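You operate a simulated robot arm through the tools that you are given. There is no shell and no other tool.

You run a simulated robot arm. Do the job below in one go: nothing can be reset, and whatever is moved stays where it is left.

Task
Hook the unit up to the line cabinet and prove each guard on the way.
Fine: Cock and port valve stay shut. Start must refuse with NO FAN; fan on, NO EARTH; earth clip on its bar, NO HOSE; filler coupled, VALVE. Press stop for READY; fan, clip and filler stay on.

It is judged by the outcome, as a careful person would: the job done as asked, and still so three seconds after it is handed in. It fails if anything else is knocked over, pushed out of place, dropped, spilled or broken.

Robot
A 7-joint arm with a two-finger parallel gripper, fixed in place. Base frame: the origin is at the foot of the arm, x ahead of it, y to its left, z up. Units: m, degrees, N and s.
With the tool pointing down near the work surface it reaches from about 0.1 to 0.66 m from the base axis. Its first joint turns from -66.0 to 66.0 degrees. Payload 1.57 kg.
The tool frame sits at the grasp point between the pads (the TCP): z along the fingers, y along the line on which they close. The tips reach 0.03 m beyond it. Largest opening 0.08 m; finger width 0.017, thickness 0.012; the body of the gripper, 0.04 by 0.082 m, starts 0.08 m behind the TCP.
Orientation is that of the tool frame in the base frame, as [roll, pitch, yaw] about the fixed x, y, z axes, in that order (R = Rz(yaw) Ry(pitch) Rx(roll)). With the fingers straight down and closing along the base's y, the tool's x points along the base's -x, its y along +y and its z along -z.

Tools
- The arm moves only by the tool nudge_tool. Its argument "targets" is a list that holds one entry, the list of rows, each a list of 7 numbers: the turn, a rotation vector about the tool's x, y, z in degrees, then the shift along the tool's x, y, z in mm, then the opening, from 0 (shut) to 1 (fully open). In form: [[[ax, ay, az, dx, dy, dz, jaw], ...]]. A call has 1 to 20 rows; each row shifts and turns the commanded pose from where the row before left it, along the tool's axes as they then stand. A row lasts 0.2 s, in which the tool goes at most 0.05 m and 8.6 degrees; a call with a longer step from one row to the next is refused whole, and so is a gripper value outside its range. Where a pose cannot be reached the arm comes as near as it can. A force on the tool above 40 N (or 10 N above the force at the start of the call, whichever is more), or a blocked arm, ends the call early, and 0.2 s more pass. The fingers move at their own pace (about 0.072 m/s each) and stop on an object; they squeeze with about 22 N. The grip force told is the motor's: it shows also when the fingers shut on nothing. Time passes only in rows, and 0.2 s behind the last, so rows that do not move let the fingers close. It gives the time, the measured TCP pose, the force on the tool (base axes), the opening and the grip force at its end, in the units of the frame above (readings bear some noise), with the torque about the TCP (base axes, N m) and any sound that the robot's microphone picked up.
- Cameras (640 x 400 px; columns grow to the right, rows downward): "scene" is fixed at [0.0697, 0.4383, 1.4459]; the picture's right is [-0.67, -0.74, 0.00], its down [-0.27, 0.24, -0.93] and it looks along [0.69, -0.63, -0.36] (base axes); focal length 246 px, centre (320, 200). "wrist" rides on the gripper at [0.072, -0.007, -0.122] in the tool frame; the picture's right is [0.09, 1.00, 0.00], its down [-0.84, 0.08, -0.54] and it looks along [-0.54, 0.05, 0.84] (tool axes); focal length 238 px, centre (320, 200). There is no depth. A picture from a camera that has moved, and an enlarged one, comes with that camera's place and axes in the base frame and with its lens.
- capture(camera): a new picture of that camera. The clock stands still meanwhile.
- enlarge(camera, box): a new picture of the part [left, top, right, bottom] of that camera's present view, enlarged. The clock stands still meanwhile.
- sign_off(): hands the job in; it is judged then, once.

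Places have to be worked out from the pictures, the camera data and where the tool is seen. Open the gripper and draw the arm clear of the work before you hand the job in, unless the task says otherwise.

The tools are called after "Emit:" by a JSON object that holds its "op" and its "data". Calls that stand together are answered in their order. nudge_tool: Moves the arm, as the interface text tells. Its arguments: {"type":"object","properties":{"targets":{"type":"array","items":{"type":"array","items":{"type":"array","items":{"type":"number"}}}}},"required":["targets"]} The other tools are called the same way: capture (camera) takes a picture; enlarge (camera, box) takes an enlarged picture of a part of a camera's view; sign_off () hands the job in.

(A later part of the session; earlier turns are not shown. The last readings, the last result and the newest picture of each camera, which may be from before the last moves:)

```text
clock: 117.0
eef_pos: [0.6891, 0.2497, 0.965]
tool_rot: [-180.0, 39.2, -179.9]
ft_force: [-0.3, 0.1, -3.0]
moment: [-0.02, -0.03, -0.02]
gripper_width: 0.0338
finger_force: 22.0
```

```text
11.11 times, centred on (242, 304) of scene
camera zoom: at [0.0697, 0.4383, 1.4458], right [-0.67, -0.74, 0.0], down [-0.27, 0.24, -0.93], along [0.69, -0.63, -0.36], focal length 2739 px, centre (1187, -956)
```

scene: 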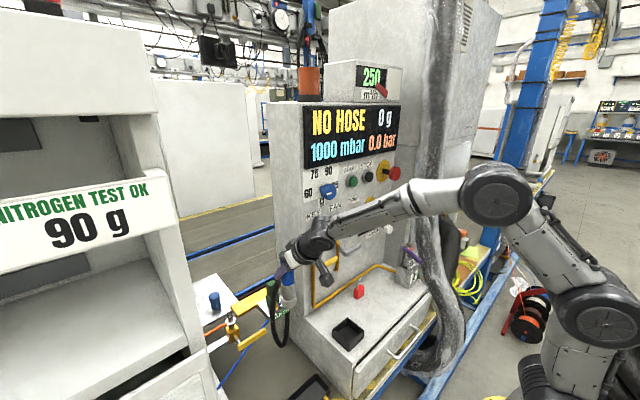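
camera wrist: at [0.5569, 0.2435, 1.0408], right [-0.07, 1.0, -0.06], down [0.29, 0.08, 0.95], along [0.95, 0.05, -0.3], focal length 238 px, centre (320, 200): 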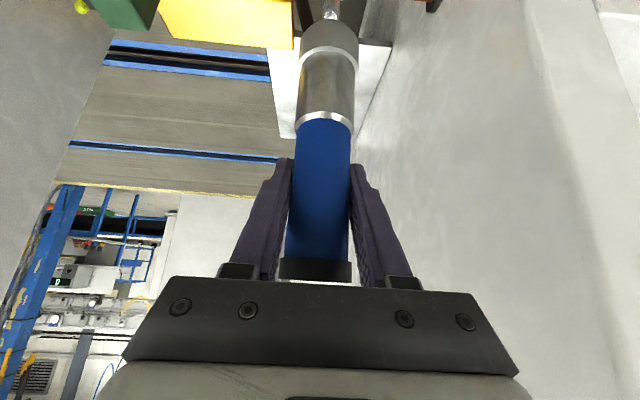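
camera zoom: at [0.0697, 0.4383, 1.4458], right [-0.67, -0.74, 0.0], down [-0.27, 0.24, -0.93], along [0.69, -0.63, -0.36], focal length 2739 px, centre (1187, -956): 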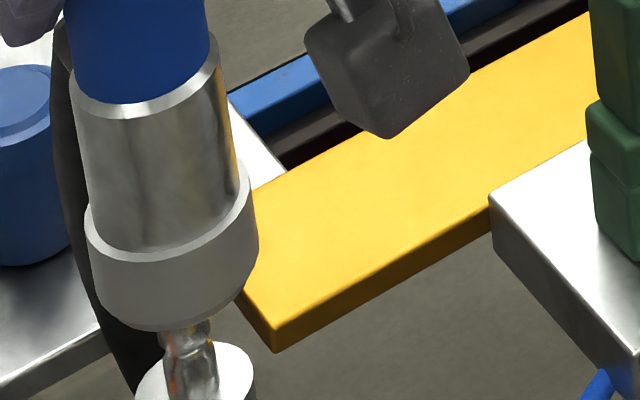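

Gap is ~5 mm now. I lower in 2 mm steps and read force and torque at first touch.

Emit:
{"op": "nudge_tool", "data": {"targets": [[[0, 0, 0, 1.26, 0.3, 1.55, 0], [0, 0, 0, 1.26, 0, 1.55, 0], [0, 0, 0, 1.26, 0, 1.55, 0], [0, 0, 0, 0, 0, 0, 0]]]}}

Emit:
{"op": "nudge_tool", "data": {"targets": [[[0, 0, 0, 0.95, 0, 1.16, 0], [0, 0, 0, 0, 0, 0, 0]]]}}

Emit:
{"op": "nudge_tool", "data": {"targets": [[[0, 0, 0, 0.95, 0, 1.16, 0], [0, 0, 0, 0, 0, 0, 0]]]}}

```text
clock: 118.0
eef_pos: [0.6898, 0.2493, 0.965]
tool_rot: [179.8, 39.8, 180.0]
ft_force: [-5.4, -4.7, 15.1]
moment: [-0.47, 0.55, -0.05]
gripper_width: 0.0336
finger_force: 21.9
```

```text
clock: 118.6
eef_pos: [0.6909, 0.2502, 0.9639]
tool_rot: [179.7, 39.8, 180.0]
ft_force: [-3.2, -3.3, 21.9]
moment: [-0.36, 0.23, -0.01]
gripper_width: 0.0337
finger_force: 22.0
```

```text
clock: 119.2
eef_pos: [0.6899, 0.2506, 0.9641]
tool_rot: [179.5, 39.9, 179.8]
ft_force: [-3.1, -2.3, 24.4]
moment: [-0.28, 0.14, -0.03]
gripper_width: 0.0341
finger_force: 22.0
```

Contact at the same height again; geometry with the true gap indicates the filler sits ~1.5–2 mm too far in +x. I lift, shift −1.6 mm in x, and touch down again.

Emit:
{"op": "nudge_tool", "data": {"targets": [[[0, 0, 0, -3.5, 0, -4.3, 0], [0, 0, 0, -3.5, 0, -4.3, 0], [0, 0, 0, 1.24, 0, -1.0, 0], [0, 0, 0, 0, 0, 0, 0]]]}}

Emit:
{"op": "enlarge", "data": {"camera": "wrist", "box": [290, 0, 370, 50]}}

Emit:
{"op": "nudge_tool", "data": {"targets": [[[0, 0, 0, 1.26, 0, 1.55, 0], [0, 0, 0, 1.26, 0, 1.55, 0], [0, 0, 0, 1.26, 0, 1.55, 0], [0, 0, 0, 0, 0, 0, 0]]]}}

```text
clock: 120.2
eef_pos: [0.6854, 0.2495, 0.9633]
tool_rot: [-179.8, 38.6, -179.8]
ft_force: [0.8, 0.6, -1.7]
moment: [0.04, -0.03, -0.01]
gripper_width: 0.0335
finger_force: 21.4
```

```text
8.00 times, centred on (330, 25) of wrist
camera zoom: at [0.5542, 0.243, 1.0141], right [-0.07, 1.0, -0.06], down [0.31, 0.08, 0.95], along [0.95, 0.05, -0.32], focal length 1907 px, centre (240, 1600)
```

zoom: 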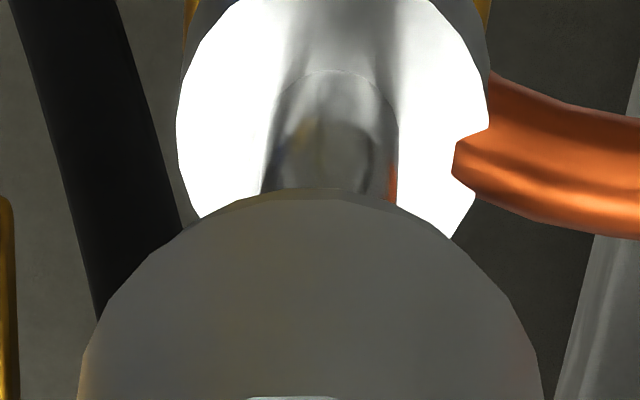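

```text
clock: 121.2
eef_pos: [0.6864, 0.252, 0.9609]
tool_rot: [180.0, 39.2, -179.9]
ft_force: [-0.3, 0.5, -4.0]
moment: [-0.02, 0.02, -0.04]
gripper_width: 0.0337
finger_force: 21.5
```

No contact force now even 6 mm lower – the filler slid a few mm up in the grip earlier. I look again.

Emit:
{"op": "enlarge", "data": {"camera": "wrist", "box": [290, 0, 370, 50]}}

Emit:
{"op": "enlarge", "data": {"camera": "scene", "box": [228, 286, 256, 322]}}

Emit:
{"op": "enlarge", "data": {"camera": "wrist", "box": [270, 90, 390, 290]}}

```text
8.00 times, centred on (330, 25) of wrist
camera zoom: at [0.5557, 0.2441, 1.0104], right [-0.07, 1.0, -0.06], down [0.31, 0.08, 0.95], along [0.95, 0.05, -0.31], focal length 1907 px, centre (240, 1600)
```

zoom: 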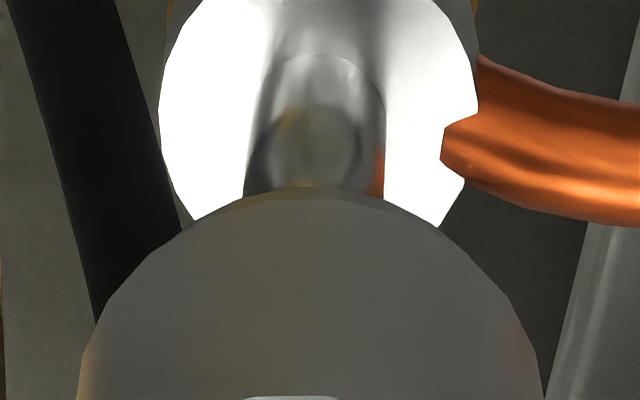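

```text
11.11 times, centred on (242, 304) of scene
camera zoom: at [0.0697, 0.4383, 1.4458], right [-0.67, -0.74, 0.0], down [-0.27, 0.24, -0.93], along [0.69, -0.63, -0.36], focal length 2739 px, centre (1187, -956)
```

zoom: 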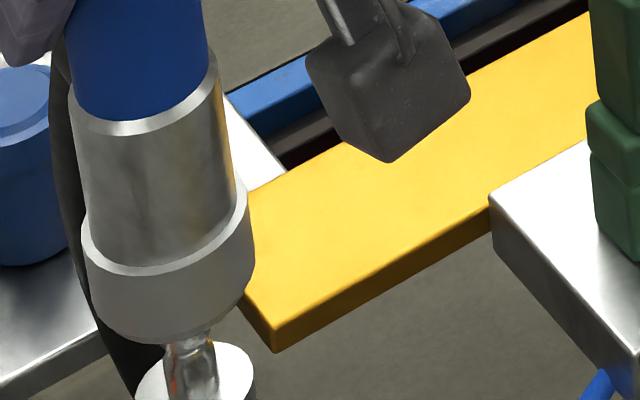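

```text
2.00 times, centred on (330, 190) of wrist
camera zoom: at [0.5557, 0.2441, 1.0104], right [-0.07, 1.0, -0.06], down [0.31, 0.08, 0.95], along [0.95, 0.05, -0.31], focal length 477 px, centre (300, 220)
```

zoom: 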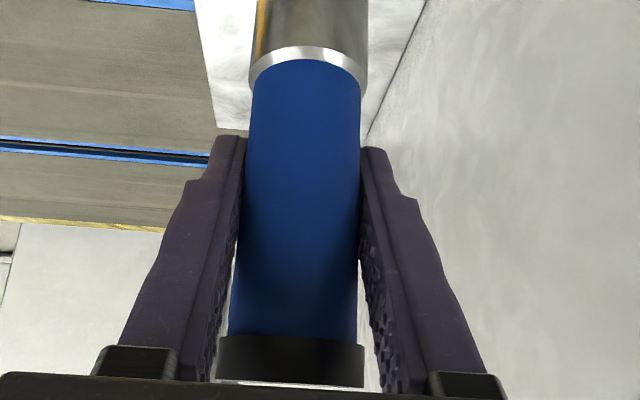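

The filler has leaned ~2.6° in the grip (bottom toward +x). I lift 20 mm, rotate the tool +2.6° to make it vertical again and re-measure before another gentle try.

Emit:
{"op": "nudge_tool", "data": {"targets": [[[0, 0, 0, -6.3, 0, -7.75, 0], [0, 0, 0, -6.3, 0, -7.75, 0], [0, 2.6, 0, 0, -0.9, 0, 0], [0, 0, 0, 0, 0, 0, 0], [0, 0, 0, 0, 0, 0, 0]]]}}

Emit:
{"op": "enlarge", "data": {"camera": "wrist", "box": [290, 0, 370, 50]}}

Emit:
{"op": "enlarge", "data": {"camera": "scene", "box": [220, 266, 260, 322]}}

```text
clock: 122.4
eef_pos: [0.6868, 0.2492, 0.9797]
tool_rot: [-180.0, 36.6, -179.9]
ft_force: [-0.1, 0.3, -3.4]
moment: [-0.04, -0.02, -0.01]
gripper_width: 0.0338
finger_force: 22.5
```

```text
8.00 times, centred on (330, 25) of wrist
camera zoom: at [0.5581, 0.2433, 1.0364], right [-0.08, 1.0, -0.05], down [0.35, 0.08, 0.93], along [0.93, 0.05, -0.35], focal length 1907 px, centre (240, 1600)
```

zoom: 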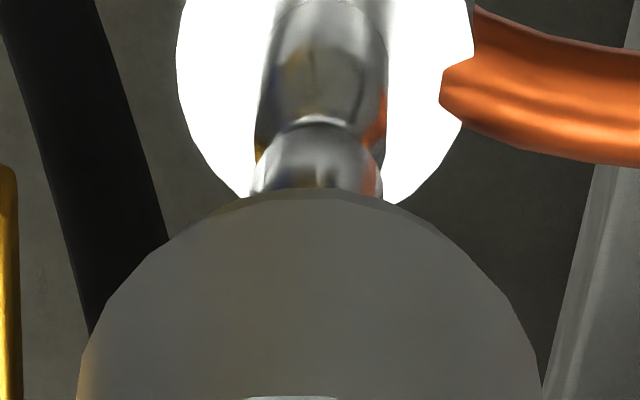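

```text
7.14 times, centred on (240, 294) of scene
camera zoom: at [0.0697, 0.4383, 1.4458], right [-0.67, -0.74, 0.0], down [-0.27, 0.24, -0.93], along [0.69, -0.63, -0.36], focal length 1761 px, centre (891, -471)
```

zoom: 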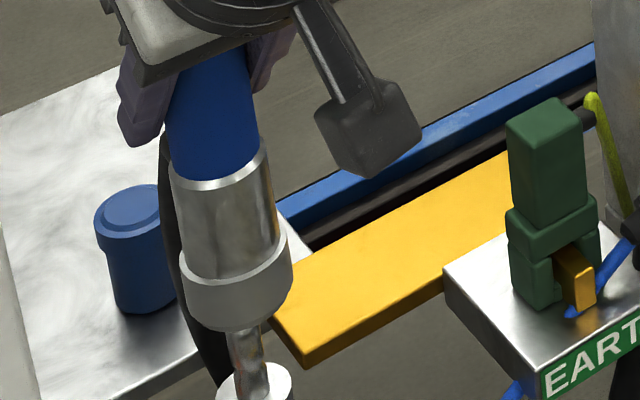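

I check the filler's verticality precisely with a high zoom of its straight edges in the scene view.

Emit:
{"op": "enlarge", "data": {"camera": "scene", "box": [226, 270, 266, 320]}}

Emit:
{"op": "enlarge", "data": {"camera": "wrist", "box": [280, 40, 370, 290]}}

```text
8.00 times, centred on (246, 295) of scene
camera zoom: at [0.0697, 0.4383, 1.4458], right [-0.67, -0.74, 0.0], down [-0.27, 0.24, -0.93], along [0.69, -0.63, -0.36], focal length 1972 px, centre (912, -560)
```

zoom: 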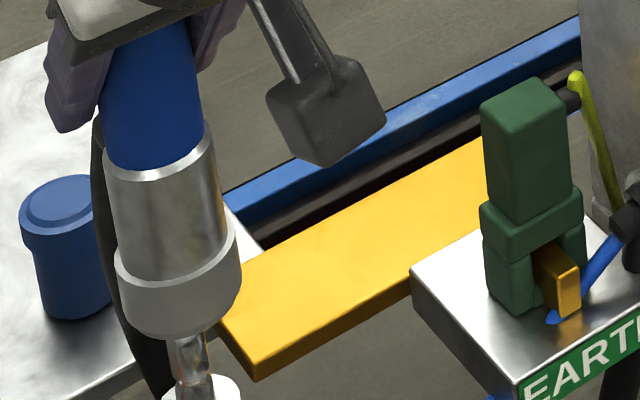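

```text
1.60 times, centred on (325, 165) of wrist
camera zoom: at [0.5581, 0.2433, 1.0364], right [-0.08, 1.0, -0.05], down [0.35, 0.08, 0.93], along [0.93, 0.05, -0.35], focal length 381 px, centre (312, 256)
```

zoom: 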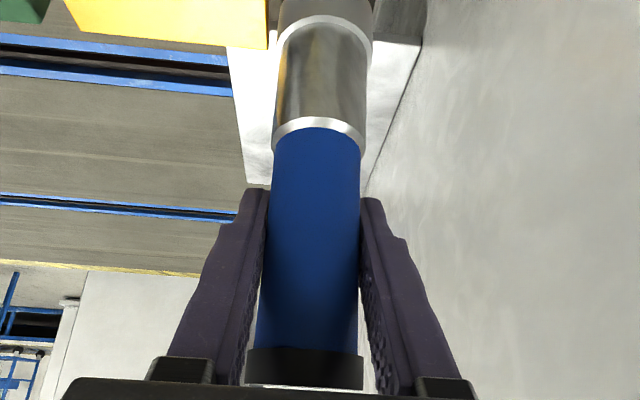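

The filler is vertical again and both views show alignment within ~0.5 mm. I descend gently, 12 mm then 1.5 mm steps.

Emit:
{"op": "nudge_tool", "data": {"targets": [[[0, 0, 0, 3.6, 0, 4.8, 0], [0, 0, 0, 3.6, 0, 4.8, 0], [0, 0, 0, 0, 0, 0, 0]]]}}

Emit:
{"op": "nudge_tool", "data": {"targets": [[[0, 0, 0, 0.9, 0, 1.2, 0], [0, 0, 0, 0.9, 0, 1.2, 0], [0, 0, 0, 0, 0, 0, 0]]]}}

Emit:
{"op": "nudge_tool", "data": {"targets": [[[0, 0, 0, 0.9, 0, 1.2, 0], [0, 0, 0, 0, 0, 0, 0]]]}}

Emit:
{"op": "nudge_tool", "data": {"targets": [[[0, 0, 0, 0.9, 0, 1.2, 0], [0, 0, 0, 0, 0, 0, 0]]]}}

```text
clock: 123.2
eef_pos: [0.6858, 0.2492, 0.969]
tool_rot: [-180.0, 36.6, -179.9]
ft_force: [-0.8, -0.7, -2.9]
moment: [-0.01, -0.03, 0.04]
gripper_width: 0.0339
finger_force: 22.4
```

```text
clock: 124.0
eef_pos: [0.6867, 0.25, 0.9663]
tool_rot: [-179.9, 36.7, -179.9]
ft_force: [-0.8, 0.1, -3.4]
moment: [0.0, -0.02, -0.02]
gripper_width: 0.0337
finger_force: 22.0
```

```text
clock: 124.6
eef_pos: [0.6868, 0.25, 0.964]
tool_rot: [-180.0, 36.5, -179.9]
ft_force: [-0.1, 0.0, -1.9]
moment: [-0.01, -0.01, -0.01]
gripper_width: 0.0338
finger_force: 22.2
```

```text
clock: 125.2
eef_pos: [0.6877, 0.2489, 0.9645]
tool_rot: [180.0, 36.5, -179.9]
ft_force: [-1.5, 0.2, -3.4]
moment: [-0.02, 0.03, 0.0]
gripper_width: 0.0336
finger_force: 22.3
```

No contact yet; I continue with 1.5 mm steps.

Emit:
{"op": "nudge_tool", "data": {"targets": [[[0, 0, 0, 0.9, 0, 1.2, 0], [0, 0, 0, 0, 0, 0, 0]]]}}

Emit:
{"op": "nudge_tool", "data": {"targets": [[[0, 0, 0, 0.9, 0, 1.2, 0], [0, 0, 0, 0, 0, 0, 0]]]}}

Emit:
{"op": "nudge_tool", "data": {"targets": [[[0, 0, 0, 0.9, 0, 1.2, 0], [0, 0, 0, 0, 0, 0, 0]]]}}

Emit:
{"op": "enlarge", "data": {"camera": "scene", "box": [226, 270, 266, 320]}}

```text
clock: 125.8
eef_pos: [0.6882, 0.249, 0.9642]
tool_rot: [180.0, 36.6, -179.9]
ft_force: [-4.3, -0.4, 3.7]
moment: [-0.11, 0.42, -0.01]
gripper_width: 0.034
finger_force: 22.2
```

```text
clock: 126.4
eef_pos: [0.6876, 0.2497, 0.964]
tool_rot: [179.9, 37.0, -179.8]
ft_force: [-7.1, -1.9, 11.5]
moment: [-0.21, 0.62, -0.03]
gripper_width: 0.0338
finger_force: 21.5
```

```text
clock: 127.0
eef_pos: [0.6883, 0.2502, 0.9639]
tool_rot: [179.8, 37.1, -179.9]
ft_force: [-4.6, -1.4, 17.7]
moment: [-0.19, 0.41, 0.0]
gripper_width: 0.0334
finger_force: 22.0
```

```text
8.00 times, centred on (246, 295) of scene
camera zoom: at [0.0691, 0.4381, 1.4459], right [-0.67, -0.74, 0.0], down [-0.27, 0.24, -0.93], along [0.69, -0.63, -0.36], focal length 1972 px, centre (912, -560)
```

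zoom: 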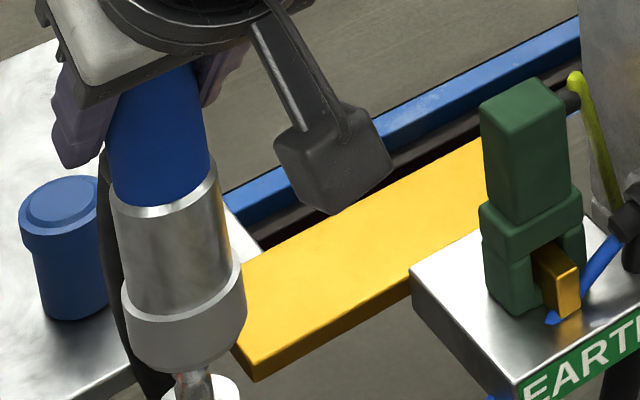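

Contact again around the same plane; torque averages hint the contact lies on the filler's +x side. I lift 7 mm, shift +2 mm in x and probe again lightly.

Emit:
{"op": "nudge_tool", "data": {"targets": [[[0, 0, 0, -2.1, 0, -2.8, 0], [0, 0, 0, -2.1, 0, -2.8, 0], [0, 0, 0, -1.6, 0, 1.2, 0], [0, 0, 0, 0, 0, 0, 0]]]}}

Emit:
{"op": "nudge_tool", "data": {"targets": [[[0, 0, 0, 1.2, 0, 1.6, 0], [0, 0, 0, 0.6, 0, 0.8, 0], [0, 0, 0, 0, 0, 0, 0]]]}}

Emit:
{"op": "nudge_tool", "data": {"targets": [[[0, 0, 0, 0.9, 0, 1.2, 0], [0, 0, 0, 0, 0, 0, 0]]]}}

Emit:
{"op": "nudge_tool", "data": {"targets": [[[0, 0, 0, 0.9, 0, 1.2, 0], [0, 0, 0, 0, 0, 0, 0]]]}}

```text
clock: 128.0
eef_pos: [0.6869, 0.249, 0.9641]
tool_rot: [-179.9, 36.4, -179.7]
ft_force: [-2.8, 2.3, 3.2]
moment: [0.38, 0.4, 0.06]
gripper_width: 0.034
finger_force: 22.2
```

```text
clock: 128.8
eef_pos: [0.6887, 0.2476, 0.9638]
tool_rot: [-180.0, 36.6, -179.9]
ft_force: [-6.9, 0.8, 5.3]
moment: [0.02, 0.68, 0.03]
gripper_width: 0.034
finger_force: 22.0
```

```text
clock: 129.4
eef_pos: [0.6884, 0.2474, 0.9637]
tool_rot: [-180.0, 36.7, -179.9]
ft_force: [-6.1, -0.2, 8.7]
moment: [-0.07, 0.61, 0.05]
gripper_width: 0.0337
finger_force: 22.2
```

```text
clock: 130.0
eef_pos: [0.6894, 0.248, 0.9635]
tool_rot: [179.9, 36.9, -179.8]
ft_force: [-6.0, -1.4, 13.5]
moment: [-0.19, 0.54, 0.01]
gripper_width: 0.0337
finger_force: 22.0
```

The lateral reaction shows the tip was actually entering the bore in the previous try and is now pushed the wrong way: the filler must go −x. I lift 8 mm, shift −3.5 mm (1.5 mm beyond the earlier position) and check it is free.

Emit:
{"op": "nudge_tool", "data": {"targets": [[[0, 0, 0, -2.4, 0, -3.2, 0], [0, 0, 0, -2.4, 0, -3.2, 0], [0, 0, 0, 1.4, -0.2, -1.05, 0], [0, 0, 0, 1.4, -0.1, -1.05, 0], [0, 0, 0, 0, 0, 0, 0], [0, 0, 0, 0, 0, 0, 0]]]}}

Emit:
{"op": "enlarge", "data": {"camera": "scene", "box": [226, 270, 266, 320]}}

Emit:
{"op": "enlarge", "data": {"camera": "wrist", "box": [290, 0, 370, 50]}}

```text
clock: 131.4
eef_pos: [0.6854, 0.2491, 0.968]
tool_rot: [-180.0, 36.6, -179.9]
ft_force: [1.3, -0.8, -3.4]
moment: [0.0, -0.03, 0.03]
gripper_width: 0.0334
finger_force: 22.1
```

```text
8.00 times, centred on (246, 295) of scene
camera zoom: at [0.0697, 0.4383, 1.4458], right [-0.67, -0.74, 0.0], down [-0.27, 0.24, -0.93], along [0.69, -0.63, -0.36], focal length 1972 px, centre (912, -560)
```

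zoom: 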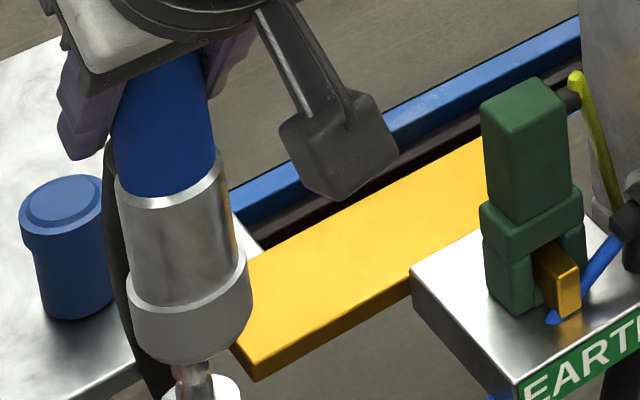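

```text
8.00 times, centred on (330, 25) of wrist
camera zoom: at [0.5565, 0.2414, 1.0239], right [-0.08, 1.0, -0.06], down [0.35, 0.08, 0.93], along [0.93, 0.05, -0.35], focal length 1907 px, centre (240, 1600)
```

zoom: 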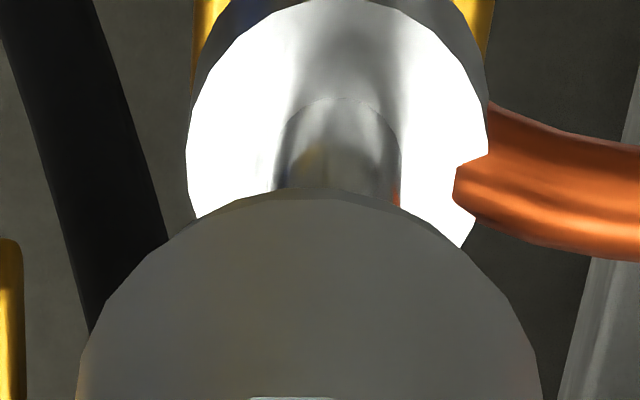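

The TCP had drifted 2 mm in −y; nipple is at y≈0.2507. I re-centre in y (+2.2 mm) and descend in small steps, watching lateral forces.

Emit:
{"op": "nudge_tool", "data": {"targets": [[[0, 0, 0, -0.2, 1.1, 0.2, 0], [0, 0, 0, 0, 1.1, 0, 0], [0, 0, 0, 0, 0, 0, 0]]]}}

Emit:
{"op": "nudge_tool", "data": {"targets": [[[0, 0, 0, 0.9, 0, 1.2, 0], [0, 0, 0, 0.9, 0, 1.2, 0], [0, 0, 0, 0, 0, 0, 0]]]}}

Emit:
{"op": "nudge_tool", "data": {"targets": [[[0, 0, 0, 0.9, 0, 1.2, 0], [0, 0, 0, 0, 0, 0, 0]]]}}

Emit:
{"op": "nudge_tool", "data": {"targets": [[[0, 0, 0, 0.9, 0, 1.2, 0], [0, 0, 0, 0, 0, 0, 0]]]}}

```text
clock: 132.2
eef_pos: [0.6856, 0.2514, 0.9695]
tool_rot: [-180.0, 36.6, -179.8]
ft_force: [0.2, 0.1, -3.5]
moment: [0.01, 0.03, 0.03]
gripper_width: 0.0337
finger_force: 21.4
```

```text
clock: 133.0
eef_pos: [0.685, 0.2501, 0.965]
tool_rot: [-180.0, 36.6, -180.0]
ft_force: [-0.7, -0.4, -3.0]
moment: [-0.03, -0.02, -0.02]
gripper_width: 0.0337
finger_force: 22.3
```

```text
clock: 133.6
eef_pos: [0.6853, 0.2506, 0.9648]
tool_rot: [-180.0, 36.6, -179.9]
ft_force: [0.1, -0.1, -3.0]
moment: [-0.02, 0.03, 0.01]
gripper_width: 0.0337
finger_force: 22.2
```

```text
clock: 134.2
eef_pos: [0.6861, 0.2506, 0.9636]
tool_rot: [179.9, 36.6, -179.9]
ft_force: [-3.7, -0.5, 1.1]
moment: [0.01, 0.27, -0.06]
gripper_width: 0.0336
finger_force: 22.0
```

Contact now is ~3–4 mm deeper than with the +x shift, so going −x helps. I lift 3 mm, shift a further −1.5 mm in x, and probe again.

Emit:
{"op": "nudge_tool", "data": {"targets": [[[0, 0, 0, -1.8, 0, -2.4, 0], [0, 0, 0, 1.2, 0, -0.9, 0], [0, 0, 0, 0, 0, 0, 0]]]}}

Emit:
{"op": "nudge_tool", "data": {"targets": [[[0, 0, 0, 1.2, 0, 1.6, 0], [0, 0, 0, 0.6, 0, 0.8, 0], [0, 0, 0, 0, 0, 0, 0]]]}}

Emit:
{"op": "nudge_tool", "data": {"targets": [[[0, 0, 0, 0.6, 0, 0.8, 0], [0, 0, 0, 0, 0, 0, 0]]]}}

Emit:
{"op": "nudge_tool", "data": {"targets": [[[0, 0, 0, 0.6, 0, 0.8, 0], [0, 0, 0, 0, 0, 0, 0]]]}}

Emit:
{"op": "nudge_tool", "data": {"targets": [[[0, 0, 0, 0.6, 0, 0.8, 0], [0, 0, 0, 0, 0, 0, 0]]]}}

```text
clock: 135.0
eef_pos: [0.6833, 0.2503, 0.9638]
tool_rot: [-180.0, 36.6, -179.9]
ft_force: [-0.3, -0.2, -3.0]
moment: [0.02, -0.03, 0.01]
gripper_width: 0.0337
finger_force: 21.9
```

```text
clock: 135.8
eef_pos: [0.6836, 0.2509, 0.9638]
tool_rot: [179.9, 36.7, -179.9]
ft_force: [-3.9, -2.3, 1.9]
moment: [-0.2, 0.33, -0.05]
gripper_width: 0.0338
finger_force: 21.8
```

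```text
clock: 136.4
eef_pos: [0.6842, 0.2511, 0.964]
tool_rot: [179.9, 36.7, -180.0]
ft_force: [-6.8, -4.0, 7.9]
moment: [-0.38, 0.67, -0.04]
gripper_width: 0.0337
finger_force: 21.9
```

```text
clock: 137.0
eef_pos: [0.6855, 0.2513, 0.9631]
tool_rot: [179.9, 36.9, 180.0]
ft_force: [-5.0, -2.6, 11.7]
moment: [-0.36, 0.4, -0.07]
gripper_width: 0.0339
finger_force: 22.2
```

```text
clock: 137.6
eef_pos: [0.6837, 0.2508, 0.9641]
tool_rot: [179.8, 36.9, -179.9]
ft_force: [-6.2, -2.2, 18.0]
moment: [-0.3, 0.42, -0.02]
gripper_width: 0.0336
finger_force: 22.2
```

Flat contact again. I lift clear, and verify the exact position and relative alignment at this height before trying finer offsets.

Emit:
{"op": "nudge_tool", "data": {"targets": [[[0, 0, 0, -2.4, 0, -3.2, 0], [0, 0, 0, -2.4, 0, -3.2, 0], [0, 0, 0, -2.4, 0, -3.2, 0], [0, 0, 0, -2.4, 0, 1.8, 0], [0, 0, 0, 0, 0, 0, 0], [0, 0, 0, 0, 0, 0, 0]]]}}

Emit:
{"op": "enlarge", "data": {"camera": "wrist", "box": [290, 0, 370, 50]}}

Emit:
{"op": "enlarge", "data": {"camera": "scene", "box": [226, 275, 258, 320]}}

Emit:
{"op": "enlarge", "data": {"camera": "wrist", "box": [270, 90, 390, 290]}}

```text
clock: 139.0
eef_pos: [0.6871, 0.2521, 0.9718]
tool_rot: [180.0, 36.5, -180.0]
ft_force: [-0.2, -0.2, -3.6]
moment: [0.01, -0.03, 0.02]
gripper_width: 0.0339
finger_force: 21.3
```

```text
8.00 times, centred on (330, 25) of wrist
camera zoom: at [0.5582, 0.2445, 1.0266], right [-0.08, 1.0, -0.06], down [0.35, 0.08, 0.93], along [0.93, 0.05, -0.35], focal length 1907 px, centre (240, 1600)
```

zoom: 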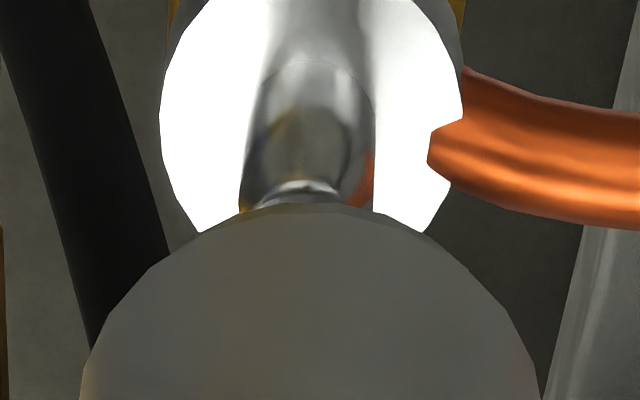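

```text
8.89 times, centred on (242, 298) of scene
camera zoom: at [0.0697, 0.4383, 1.4458], right [-0.67, -0.74, 0.0], down [-0.27, 0.24, -0.93], along [0.69, -0.63, -0.36], focal length 2191 px, centre (1013, -667)
```

zoom: 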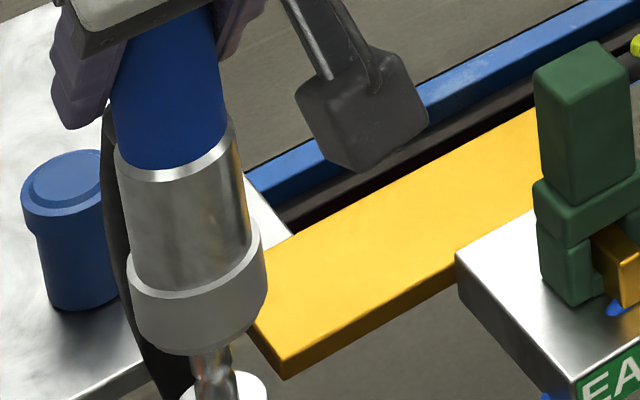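

```text
2.00 times, centred on (330, 190) of wrist
camera zoom: at [0.5582, 0.2445, 1.0266], right [-0.08, 1.0, -0.06], down [0.35, 0.08, 0.93], along [0.93, 0.05, -0.35], focal length 477 px, centre (300, 220)
```

zoom: 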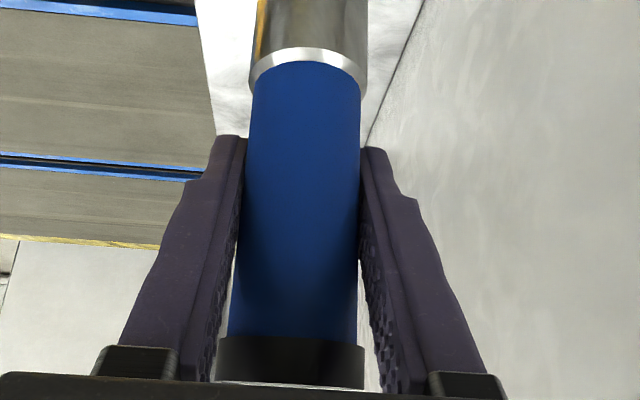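

The filler leans again (~2.3°, bottom +x) from the loading. I straighten it, and verify with the scene view.

Emit:
{"op": "nudge_tool", "data": {"targets": [[[0, 2.3, 0, 0, -1.1, 0, 0], [0, 0, 0, -1.5, 0, -2.1, 0], [0, 0, 0, 0, 0, 0, 0], [0, 0, 0, 0, 0, 0, 0]]]}}

Emit:
{"op": "enlarge", "data": {"camera": "scene", "box": [226, 275, 258, 320]}}

Emit:
{"op": "enlarge", "data": {"camera": "wrist", "box": [290, 0, 370, 50]}}

```text
clock: 140.0
eef_pos: [0.6869, 0.2491, 0.9747]
tool_rot: [180.0, 34.3, -179.9]
ft_force: [-0.2, -0.7, -2.9]
moment: [-0.02, -0.01, 0.02]
gripper_width: 0.0338
finger_force: 22.0
```

```text
8.89 times, centred on (242, 298) of scene
camera zoom: at [0.0697, 0.4383, 1.4458], right [-0.67, -0.74, 0.0], down [-0.27, 0.24, -0.93], along [0.69, -0.63, -0.36], focal length 2191 px, centre (1013, -667)
```

zoom: 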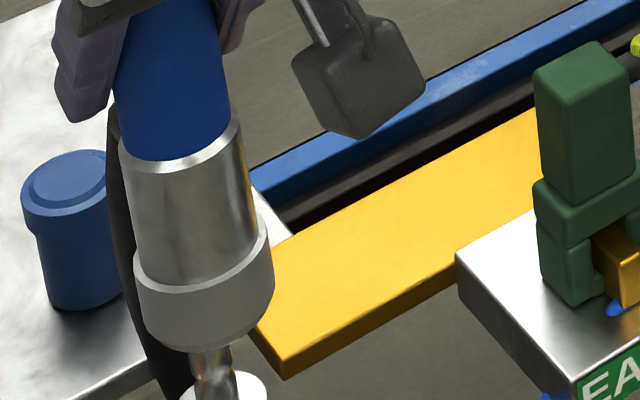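

```text
8.00 times, centred on (330, 25) of wrist
camera zoom: at [0.5605, 0.2432, 1.0347], right [-0.08, 1.0, -0.05], down [0.39, 0.08, 0.92], along [0.92, 0.05, -0.39], focal length 1907 px, centre (240, 1600)
```

zoom: 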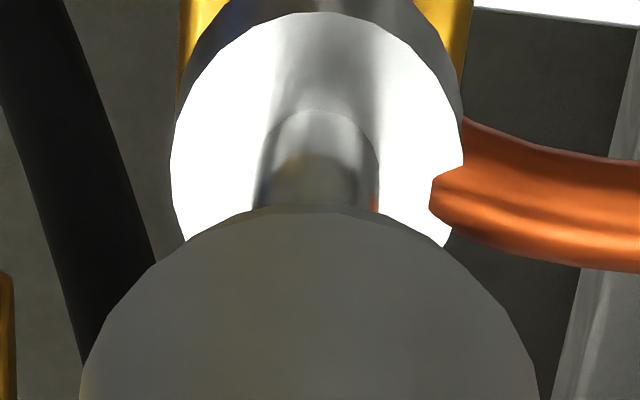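

With the lean removed the scene shows the nipple ~3.5 mm further in +x. I shift accordingly and re-measure with tight zooms.

Emit:
{"op": "nudge_tool", "data": {"targets": [[[0, 0, 0, -2.8, 0, 1.9, 0], [0, 0, 0, 0, 0, 0, 0], [0, 0, 0, 0, 0, 0, 0]]]}}

Emit:
{"op": "enlarge", "data": {"camera": "scene", "box": [230, 288, 254, 322]}}

Emit:
{"op": "enlarge", "data": {"camera": "wrist", "box": [290, 0, 370, 50]}}

```text
clock: 140.8
eef_pos: [0.6907, 0.2497, 0.9752]
tool_rot: [179.9, 34.2, -179.9]
ft_force: [0.1, 0.1, -3.5]
moment: [-0.01, -0.01, 0.01]
gripper_width: 0.0337
finger_force: 22.4
```

```text
11.76 times, centred on (242, 305) of scene
camera zoom: at [0.0697, 0.4383, 1.4458], right [-0.67, -0.74, 0.0], down [-0.27, 0.24, -0.93], along [0.69, -0.63, -0.36], focal length 2900 px, centre (1238, -1035)
```

zoom: 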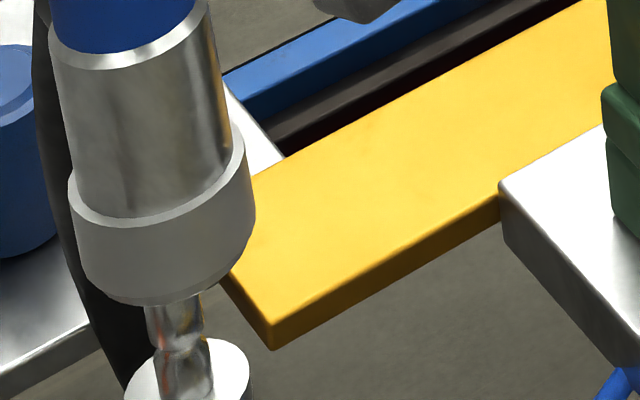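

```text
8.00 times, centred on (330, 25) of wrist
camera zoom: at [0.5637, 0.2431, 1.0346], right [-0.08, 1.0, -0.05], down [0.39, 0.08, 0.92], along [0.92, 0.05, -0.39], focal length 1907 px, centre (240, 1600)
```

zoom: 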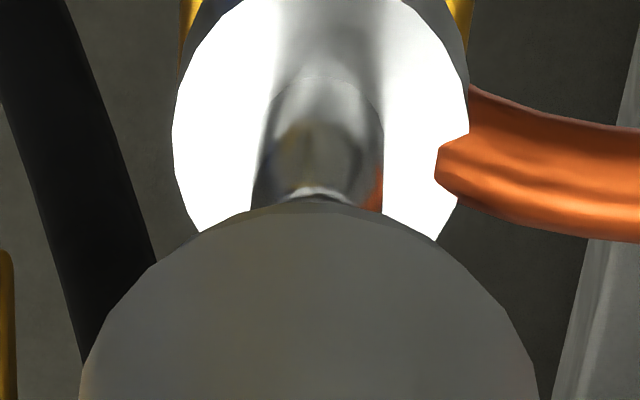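

Re-analysis of all views (nipple ≈(0.693,0.2505,0.848)) indicates the filler bottom is still ~3 mm short in x. I shift +3 mm and re-measure.

Emit:
{"op": "nudge_tool", "data": {"targets": [[[0, 0, 0, -2.5, 0, 1.7, 0], [0, 0, 0, 0, 0, 0, 0], [0, 0, 0, 0, 0, 0, 0]]]}}

Emit:
{"op": "enlarge", "data": {"camera": "scene", "box": [230, 288, 254, 322]}}

Emit:
{"op": "enlarge", "data": {"camera": "wrist", "box": [290, 0, 370, 50]}}

```text
clock: 141.6
eef_pos: [0.6927, 0.2502, 0.9738]
tool_rot: [180.0, 34.3, -179.8]
ft_force: [-0.3, -0.2, -2.6]
moment: [0.01, -0.02, 0.03]
gripper_width: 0.0338
finger_force: 21.8
```

```text
11.76 times, centred on (242, 305) of scene
camera zoom: at [0.0697, 0.4383, 1.4458], right [-0.67, -0.74, 0.0], down [-0.27, 0.24, -0.93], along [0.69, -0.63, -0.36], focal length 2900 px, centre (1238, -1035)
```

zoom: 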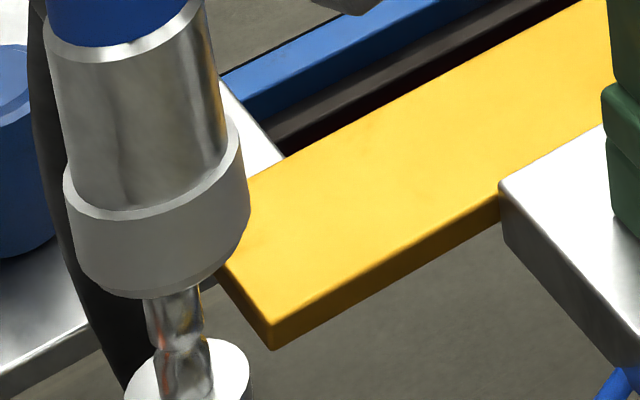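

```text
8.00 times, centred on (330, 25) of wrist
camera zoom: at [0.5668, 0.2432, 1.0347], right [-0.08, 1.0, -0.05], down [0.39, 0.08, 0.92], along [0.92, 0.05, -0.39], focal length 1907 px, centre (240, 1600)
```

zoom: 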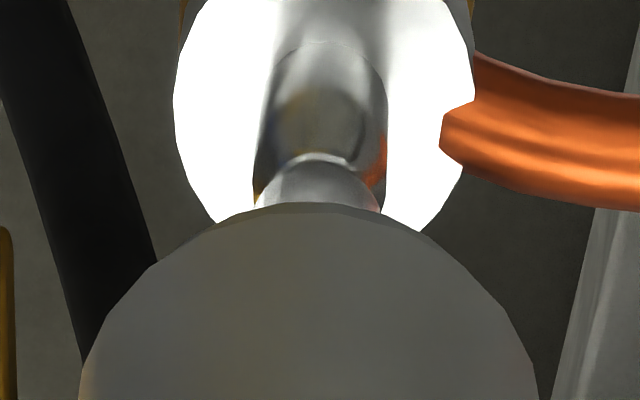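

Alignment looks within ~2 mm; I now probe gently at this x, stopping at the first few newtons.

Emit:
{"op": "nudge_tool", "data": {"targets": [[[0, 0, 0, 1.7, 0, 2.5, 0], [0, 0, 0, 1.7, 0, 2.5, 0], [0, 0, 0, 1.1, 0, 1.65, 0], [0, 0, 0, 0, 0, 0, 0]]]}}

Emit:
{"op": "nudge_tool", "data": {"targets": [[[0, 0, 0, 0.56, 0, 0.83, 0], [0, 0, 0, 0, 0, 0, 0]]]}}

Emit:
{"op": "nudge_tool", "data": {"targets": [[[0, 0, 0, 0.56, 0, 0.83, 0], [0, 0, 0, 0, 0, 0, 0]]]}}

```text
clock: 142.6
eef_pos: [0.6929, 0.2504, 0.9657]
tool_rot: [180.0, 34.3, -180.0]
ft_force: [-0.2, 0.6, -2.8]
moment: [-0.05, -0.02, -0.01]
gripper_width: 0.0337
finger_force: 21.8
```

```text
clock: 143.2
eef_pos: [0.6934, 0.2497, 0.9651]
tool_rot: [179.9, 34.2, -179.9]
ft_force: [-0.8, -0.6, -2.7]
moment: [0.02, -0.02, 0.03]
gripper_width: 0.0335
finger_force: 22.0
```

```text
clock: 143.8
eef_pos: [0.6931, 0.2501, 0.9643]
tool_rot: [180.0, 34.3, -179.9]
ft_force: [0.0, -0.3, -2.8]
moment: [0.01, 0.03, -0.01]
gripper_width: 0.0338
finger_force: 22.1
```

No contact yet; I keep going down 1 mm at a time.

Emit:
{"op": "nudge_tool", "data": {"targets": [[[0, 0, 0, 0.56, 0, 0.83, 0], [0, 0, 0, 0, 0, 0, 0]]]}}

Emit:
{"op": "nudge_tool", "data": {"targets": [[[0, 0, 0, 0.56, 0, 0.83, 0], [0, 0, 0, 0, 0, 0, 0]]]}}

Emit:
{"op": "nudge_tool", "data": {"targets": [[[0, 0, 0, 0.56, 0, 0.83, 0], [0, 0, 0, 0, 0, 0, 0]]]}}

```text
clock: 144.4
eef_pos: [0.6938, 0.251, 0.9629]
tool_rot: [-180.0, 34.3, -179.8]
ft_force: [0.2, 0.3, -2.3]
moment: [-0.01, -0.03, 0.02]
gripper_width: 0.0339
finger_force: 22.1
```

```text
clock: 145.0
eef_pos: [0.6934, 0.2488, 0.9638]
tool_rot: [179.9, 34.3, -179.9]
ft_force: [-1.0, -0.4, 0.9]
moment: [-0.03, 0.11, 0.01]
gripper_width: 0.0337
finger_force: 22.1
```

```text
clock: 145.6
eef_pos: [0.6936, 0.2497, 0.9624]
tool_rot: [179.9, 34.5, -179.9]
ft_force: [-5.8, -2.4, 8.8]
moment: [-0.22, 0.64, -0.03]
gripper_width: 0.0336
finger_force: 21.8
```

Flat contact again at the same plane. I raise 26 mm so the nipple tip becomes visible and measure the relative offset carefully.

Emit:
{"op": "nudge_tool", "data": {"targets": [[[0, 0, 0, -3.66, 0, -5.37, 0], [0, 0, 0, -3.66, 0, -5.37, 0], [0, 0, 0, -3.66, 0, -5.37, 0], [0, 0, 0, -3.66, 0, -5.37, 0], [0, 0, 0, 0, 0, 0, 0], [0, 0, 0, 0, 0, 0, 0]]]}}

Emit:
{"op": "enlarge", "data": {"camera": "wrist", "box": [300, 0, 348, 30]}}

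Emit:
{"op": "enlarge", "data": {"camera": "wrist", "box": [284, 20, 372, 75]}}

Emit:
{"op": "enlarge", "data": {"camera": "scene", "box": [228, 275, 256, 320]}}

```text
clock: 147.0
eef_pos: [0.6931, 0.2512, 0.9876]
tool_rot: [180.0, 34.3, -179.8]
ft_force: [-0.7, -0.4, -3.1]
moment: [-0.05, -0.02, -0.03]
gripper_width: 0.0338
finger_force: 22.5
```

```text
13.33 times, centred on (324, 15) of wrist
camera zoom: at [0.5665, 0.2431, 1.048], right [-0.08, 1.0, -0.05], down [0.39, 0.08, 0.92], along [0.92, 0.05, -0.39], focal length 3178 px, centre (267, 2667)
```

zoom: 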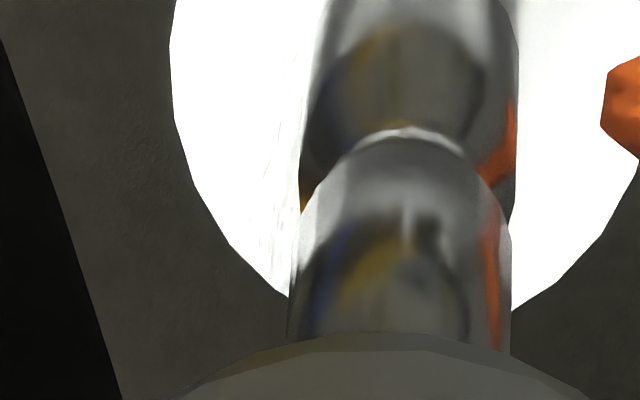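

```text
7.27 times, centred on (328, 48) of wrist
camera zoom: at [0.5665, 0.2431, 1.048], right [-0.08, 1.0, -0.05], down [0.39, 0.08, 0.92], along [0.92, 0.05, -0.39], focal length 1734 px, centre (262, 1309)
```

zoom: 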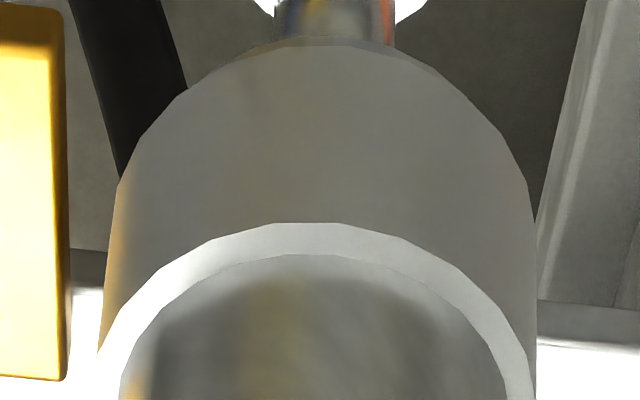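

```text
8.89 times, centred on (242, 298) of scene
camera zoom: at [0.0697, 0.4383, 1.4458], right [-0.67, -0.74, 0.0], down [-0.27, 0.24, -0.93], along [0.69, -0.63, -0.36], focal length 2191 px, centre (1013, -667)
```

zoom: 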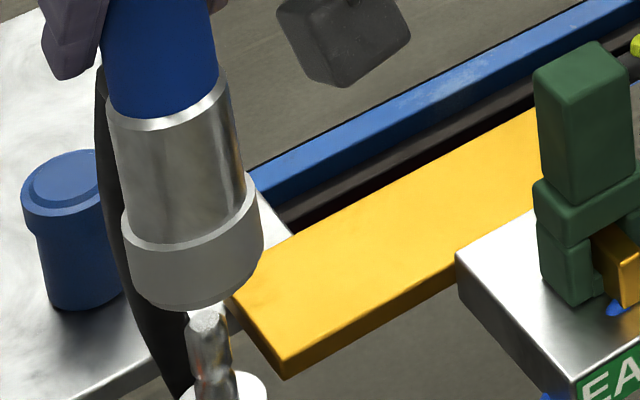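

Let me test whether the filler's bottom has a recess: I probe with the nipple deliberately 12 mm off-centre (under the collar's rim) and compare the contact height.

Emit:
{"op": "nudge_tool", "data": {"targets": [[[0, 0, 0, 0, -6, 0, 0], [0, 0, 0, 0, -6, 0, 0], [0, 0, 0, 3.66, 0, 5.37, 0], [0, 0, 0, 3.66, 0, 5.37, 0], [0, 0, 0, 1.7, 0, 2.48, 0], [0, 0, 0, 0, 0, 0, 0]]]}}

Emit:
{"op": "nudge_tool", "data": {"targets": [[[0, 0, 0, 0.56, 0, 0.83, 0], [0, 0, 0, 0.56, 0, 0.83, 0], [0, 0, 0, 0, 0, 0, 0]]]}}

Emit:
{"op": "nudge_tool", "data": {"targets": [[[0, 0, 0, 0.56, 0, 0.83, 0], [0, 0, 0, 0, 0, 0, 0]]]}}

Emit:
{"op": "nudge_tool", "data": {"targets": [[[0, 0, 0, 0.56, 0, 0.83, 0], [0, 0, 0, 0, 0, 0, 0]]]}}

```text
clock: 148.4
eef_pos: [0.6929, 0.2383, 0.9713]
tool_rot: [-179.9, 34.4, -179.9]
ft_force: [-0.3, 0.0, -3.1]
moment: [0.01, -0.04, -0.02]
gripper_width: 0.0337
finger_force: 22.0
```

```text
clock: 149.2
eef_pos: [0.6939, 0.2396, 0.9682]
tool_rot: [-180.0, 34.3, -179.8]
ft_force: [-0.2, 0.0, -2.8]
moment: [0.0, 0.0, 0.01]
gripper_width: 0.0338
finger_force: 22.1
```

```text
clock: 149.8
eef_pos: [0.6924, 0.237, 0.9682]
tool_rot: [-180.0, 34.4, -179.9]
ft_force: [0.8, 0.6, -3.3]
moment: [0.03, 0.0, 0.0]
gripper_width: 0.0338
finger_force: 22.1
```

```text
clock: 150.4
eef_pos: [0.6931, 0.2392, 0.9672]
tool_rot: [180.0, 34.3, -179.9]
ft_force: [-0.2, -0.5, -3.8]
moment: [-0.02, -0.01, 0.0]
gripper_width: 0.0334
finger_force: 21.5
```

No contact yet at this offset; I continue down.

Emit:
{"op": "nudge_tool", "data": {"targets": [[[0, 0, 0, 0.84, 0, 1.24, 0], [0, 0, 0, 0.56, 0, 0.83, 0], [0, 0, 0, 0, 0, 0, 0]]]}}

Emit:
{"op": "nudge_tool", "data": {"targets": [[[0, 0, 0, 0.56, 0, 0.83, 0], [0, 0, 0, 0, 0, 0, 0]]]}}

Emit:
{"op": "nudge_tool", "data": {"targets": [[[0, 0, 0, 0.56, 0, 0.83, 0], [0, 0, 0, 0, 0, 0, 0]]]}}

Emit:
{"op": "nudge_tool", "data": {"targets": [[[0, 0, 0, 0.56, 0, 0.83, 0], [0, 0, 0, 0, 0, 0, 0]]]}}

```text
clock: 151.2
eef_pos: [0.692, 0.2381, 0.9641]
tool_rot: [180.0, 34.3, -180.0]
ft_force: [0.0, 0.0, -2.3]
moment: [0.02, 0.0, 0.01]
gripper_width: 0.0339
finger_force: 21.9
```

```text
clock: 151.8
eef_pos: [0.6932, 0.2382, 0.9642]
tool_rot: [-180.0, 34.3, -179.8]
ft_force: [-0.8, -1.0, -0.9]
moment: [-0.1, 0.09, -0.01]
gripper_width: 0.0334
finger_force: 22.2
```

```text
clock: 152.4
eef_pos: [0.6928, 0.2378, 0.9637]
tool_rot: [-180.0, 34.3, -179.9]
ft_force: [-3.7, -0.9, 3.2]
moment: [-0.05, 0.4, 0.05]
gripper_width: 0.0336
finger_force: 22.3
```

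```text
clock: 153.0
eef_pos: [0.6932, 0.238, 0.9626]
tool_rot: [179.8, 34.5, -179.9]
ft_force: [-4.5, -3.3, 8.9]
moment: [-0.09, 0.54, 0.03]
gripper_width: 0.0338
finger_force: 21.9
```

At 12 mm off-centre the contact is ~1.1 mm higher than near centre, so there is a recess: the tip was partly sinking in. I now map the contact depth around, first 2 mm to −x of the last centre probe.

Emit:
{"op": "nudge_tool", "data": {"targets": [[[0, 0, 0, -2.25, 0, -3.3, 0], [0, 0, 0, 1.65, 6, -1.13, 0], [0, 0, 0, 0, 6, 0, 0], [0, 0, 0, 1.13, 0, 1.65, 0], [0, 0, 0, 0.73, 0, 1.08, 0], [0, 0, 0, 0, 0, 0, 0]]]}}

Emit:
{"op": "nudge_tool", "data": {"targets": [[[0, 0, 0, 0.56, 0, 0.83, 0], [0, 0, 0, 0, 0, 0, 0]]]}}

```text
clock: 154.4
eef_pos: [0.6918, 0.2505, 0.9634]
tool_rot: [179.9, 34.5, -179.9]
ft_force: [-6.2, -3.8, 8.5]
moment: [-0.48, 0.52, -0.04]
gripper_width: 0.0337
finger_force: 22.4
```

```text
clock: 155.0
eef_pos: [0.6919, 0.2502, 0.9639]
tool_rot: [179.9, 34.6, -179.9]
ft_force: [-5.2, -3.7, 13.3]
moment: [-0.4, 0.48, 0.0]
gripper_width: 0.0338
finger_force: 22.3
```

Shallower there – so deeper lies toward +x. I probe at +2 mm from the earlier centre probe.

Emit:
{"op": "nudge_tool", "data": {"targets": [[[0, 0, 0, -2.25, 0, -3.3, 0], [0, 0, 0, -1.65, 0, 1.13, 0], [0, 0, 0, -1.65, 0, 1.13, 0], [0, 0, 0, 1.13, 0, 1.65, 0], [0, 0, 0, 0.56, 0, 0.83, 0], [0, 0, 0, 0, 0, 0, 0]]]}}

Emit:
{"op": "nudge_tool", "data": {"targets": [[[0, 0, 0, 0.56, 0, 0.83, 0], [0, 0, 0, 0, 0, 0, 0]]]}}

```text
clock: 156.4
eef_pos: [0.6959, 0.2486, 0.964]
tool_rot: [180.0, 34.5, -179.8]
ft_force: [-6.2, -0.5, 10.6]
moment: [-0.04, 0.61, -0.03]
gripper_width: 0.0336
finger_force: 22.3
```

```text
clock: 157.0
eef_pos: [0.695, 0.2499, 0.9632]
tool_rot: [179.8, 34.8, -179.9]
ft_force: [-4.4, -0.3, 15.1]
moment: [-0.1, 0.53, 0.0]
gripper_width: 0.0338
finger_force: 21.8
```

Shallower again: the deep spot is near the earlier centre probe (TCP x≈0.6947). I return there with a +0.7 mm y offset and probe lightly.

Emit:
{"op": "nudge_tool", "data": {"targets": [[[0, 0, 0, -2.25, 0, -3.3, 0], [0, 0, 0, 1.65, 0.7, -1.13, 0], [0, 0, 0, 0.85, 0, 1.24, 0], [0, 0, 0, 0.56, 0, 0.83, 0], [0, 0, 0, 0, 0, 0, 0]]]}}

Emit:
{"op": "nudge_tool", "data": {"targets": [[[0, 0, 0, 0.56, 0, 0.83, 0], [0, 0, 0, 0, 0, 0, 0]]]}}

```text
clock: 158.2
eef_pos: [0.693, 0.2495, 0.9642]
tool_rot: [-179.9, 34.4, -180.0]
ft_force: [2.9, -4.5, 8.3]
moment: [-0.57, -0.41, -0.01]
gripper_width: 0.0338
finger_force: 22.0
```

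```text
clock: 158.8
eef_pos: [0.693, 0.2505, 0.9636]
tool_rot: [180.0, 34.4, -179.8]
ft_force: [-2.3, -5.6, 13.1]
moment: [-0.66, 0.19, 0.0]
gripper_width: 0.0336
finger_force: 22.0
```

The drift in contact height makes this inconclusive. I'd rather look at the filler's underside: I back off, go to open space, and turn the hand sideways so the scene camera can see the nose.

Emit:
{"op": "nudge_tool", "data": {"targets": [[[0, 0, 0, -14.1, 0, -20.7, 0], [0, 0, 0, -14.1, 0, -20.7, 0], [0, 0, 0, -14.1, 0, -20.7, 0], [0, 0, 0, -14.1, 0, -20.7, 0], [0, 0, 0, -14.1, 0, -20.7, 0], [0, 0, 0, 20.6, -25, -23.1, 0], [0, 0, 0, 20.6, -25, -23.1, 0], [0, 0, 0, 20.6, -25, -23.1, 0], [0, 0, 0, 20.6, -25, -23.1, 0], [0, 0, 0, 20.6, -25, -23.1, 0], [0, 0, 0, 20.6, -25, -23.1, 0], [0, 0, 0, 20.6, -25, -23.1, 0], [0, 0, 0, 20.6, -25, -23.1, 0], [0, 0, 0, 0, 0, 0, 0]]]}}

Emit:
{"op": "capture", "data": {"camera": "scene"}}

```text
clock: 161.8
eef_pos: [0.4465, 0.0468, 1.1457]
tool_rot: [180.0, 34.3, -179.9]
ft_force: [-0.4, 0.1, -3.6]
moment: [-0.01, 0.0, 0.0]
gripper_width: 0.0338
finger_force: 21.8
out of reach, approached as far as the arm can: row 5
```

```text
taken
```

scene: 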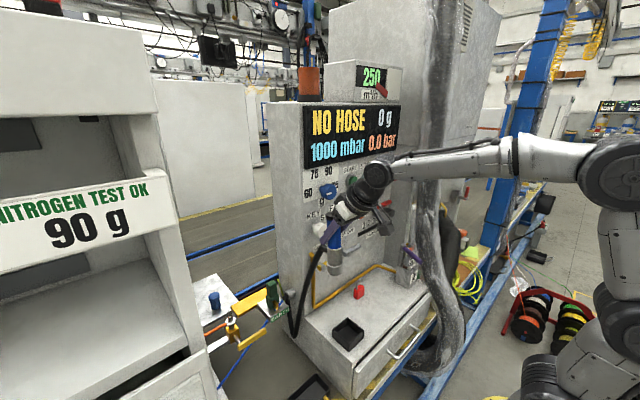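

In open space now. I bring the tool vertical and then lean it to the left in steps.

Emit:
{"op": "nudge_tool", "data": {"targets": [[[0, 6.86, 0, 0, 0, 0, 0], [0, 6.86, 0, 0, 0, 0, 0], [0, 6.86, 0, 0, 0, 0, 0], [0, 6.86, 0, 0, 0, 0, 0], [0, 6.86, 0, 0, 0, 0, 0], [-8.3, 0, 0, 0, -10, 0, 0], [-8.3, 0, 0, 0, -10, 0, 0], [-8.3, 0, 0, 0, 0, 0, 0], [-8.3, 0, 0, 0, 0, 0, 0], [-8.3, 0, 0, 0, 0, 0, 0], [-8.3, 0, 0, 0, 0, 0, 0], [-8.3, 0, 0, 0, 0, 0, 0], [0, 0, 0, 0, 0, 0, 0]]]}}

Emit:
{"op": "capture", "data": {"camera": "scene"}}

```text
clock: 164.6
eef_pos: [0.4471, 0.0283, 1.1423]
tool_rot: [121.8, 0.0, -179.9]
ft_force: [0.1, -0.8, -3.0]
moment: [-0.07, -0.07, 0.0]
gripper_width: 0.0338
finger_force: 21.4
```

```text
taken
```

scene: 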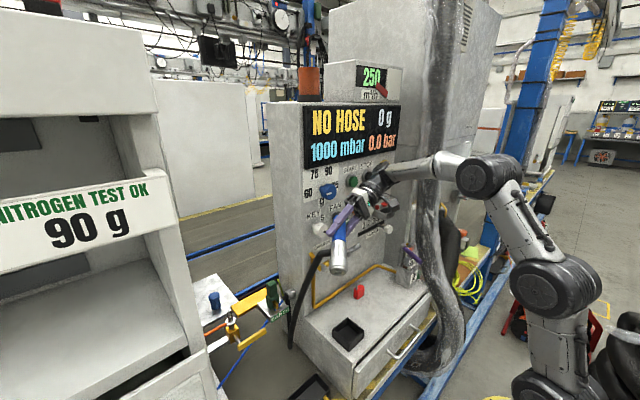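

The hand leans left at 58°; the nose now partly faces the camera. I zoom in on it.

Emit:
{"op": "enlarge", "data": {"camera": "scene", "box": [310, 190, 380, 290]}}

Emit:
{"op": "enlarge", "data": {"camera": "scene", "box": [322, 250, 354, 282]}}

```text
4.00 times, centred on (345, 240) of scene
camera zoom: at [0.0697, 0.4383, 1.4459], right [-0.67, -0.74, 0.0], down [-0.27, 0.24, -0.93], along [0.69, -0.63, -0.36], focal length 986 px, centre (220, 40)
```

zoom: 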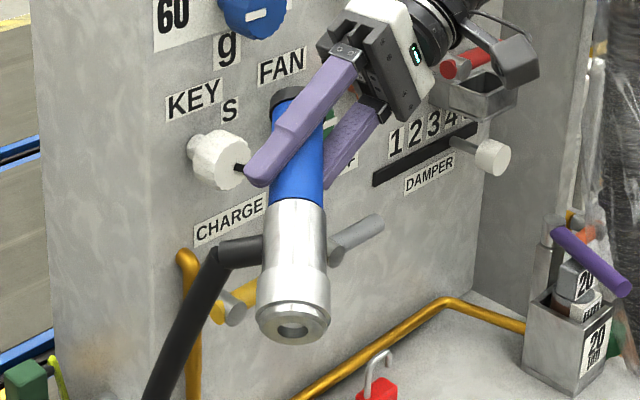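

```text
12.50 times, centred on (338, 266) of scene
camera zoom: at [0.0697, 0.4383, 1.4459], right [-0.67, -0.74, 0.0], down [-0.27, 0.24, -0.93], along [0.69, -0.63, -0.36], focal length 3081 px, centre (95, -625)
```

zoom: 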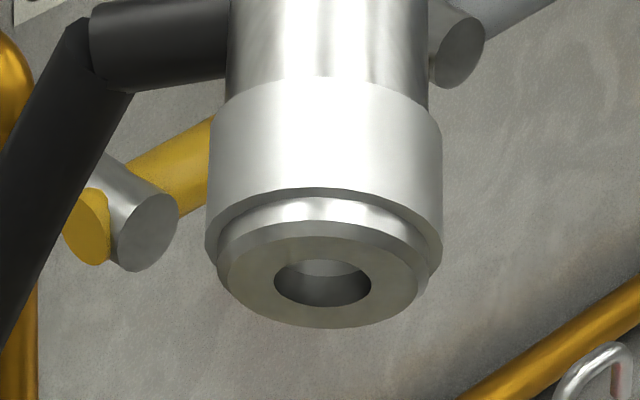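

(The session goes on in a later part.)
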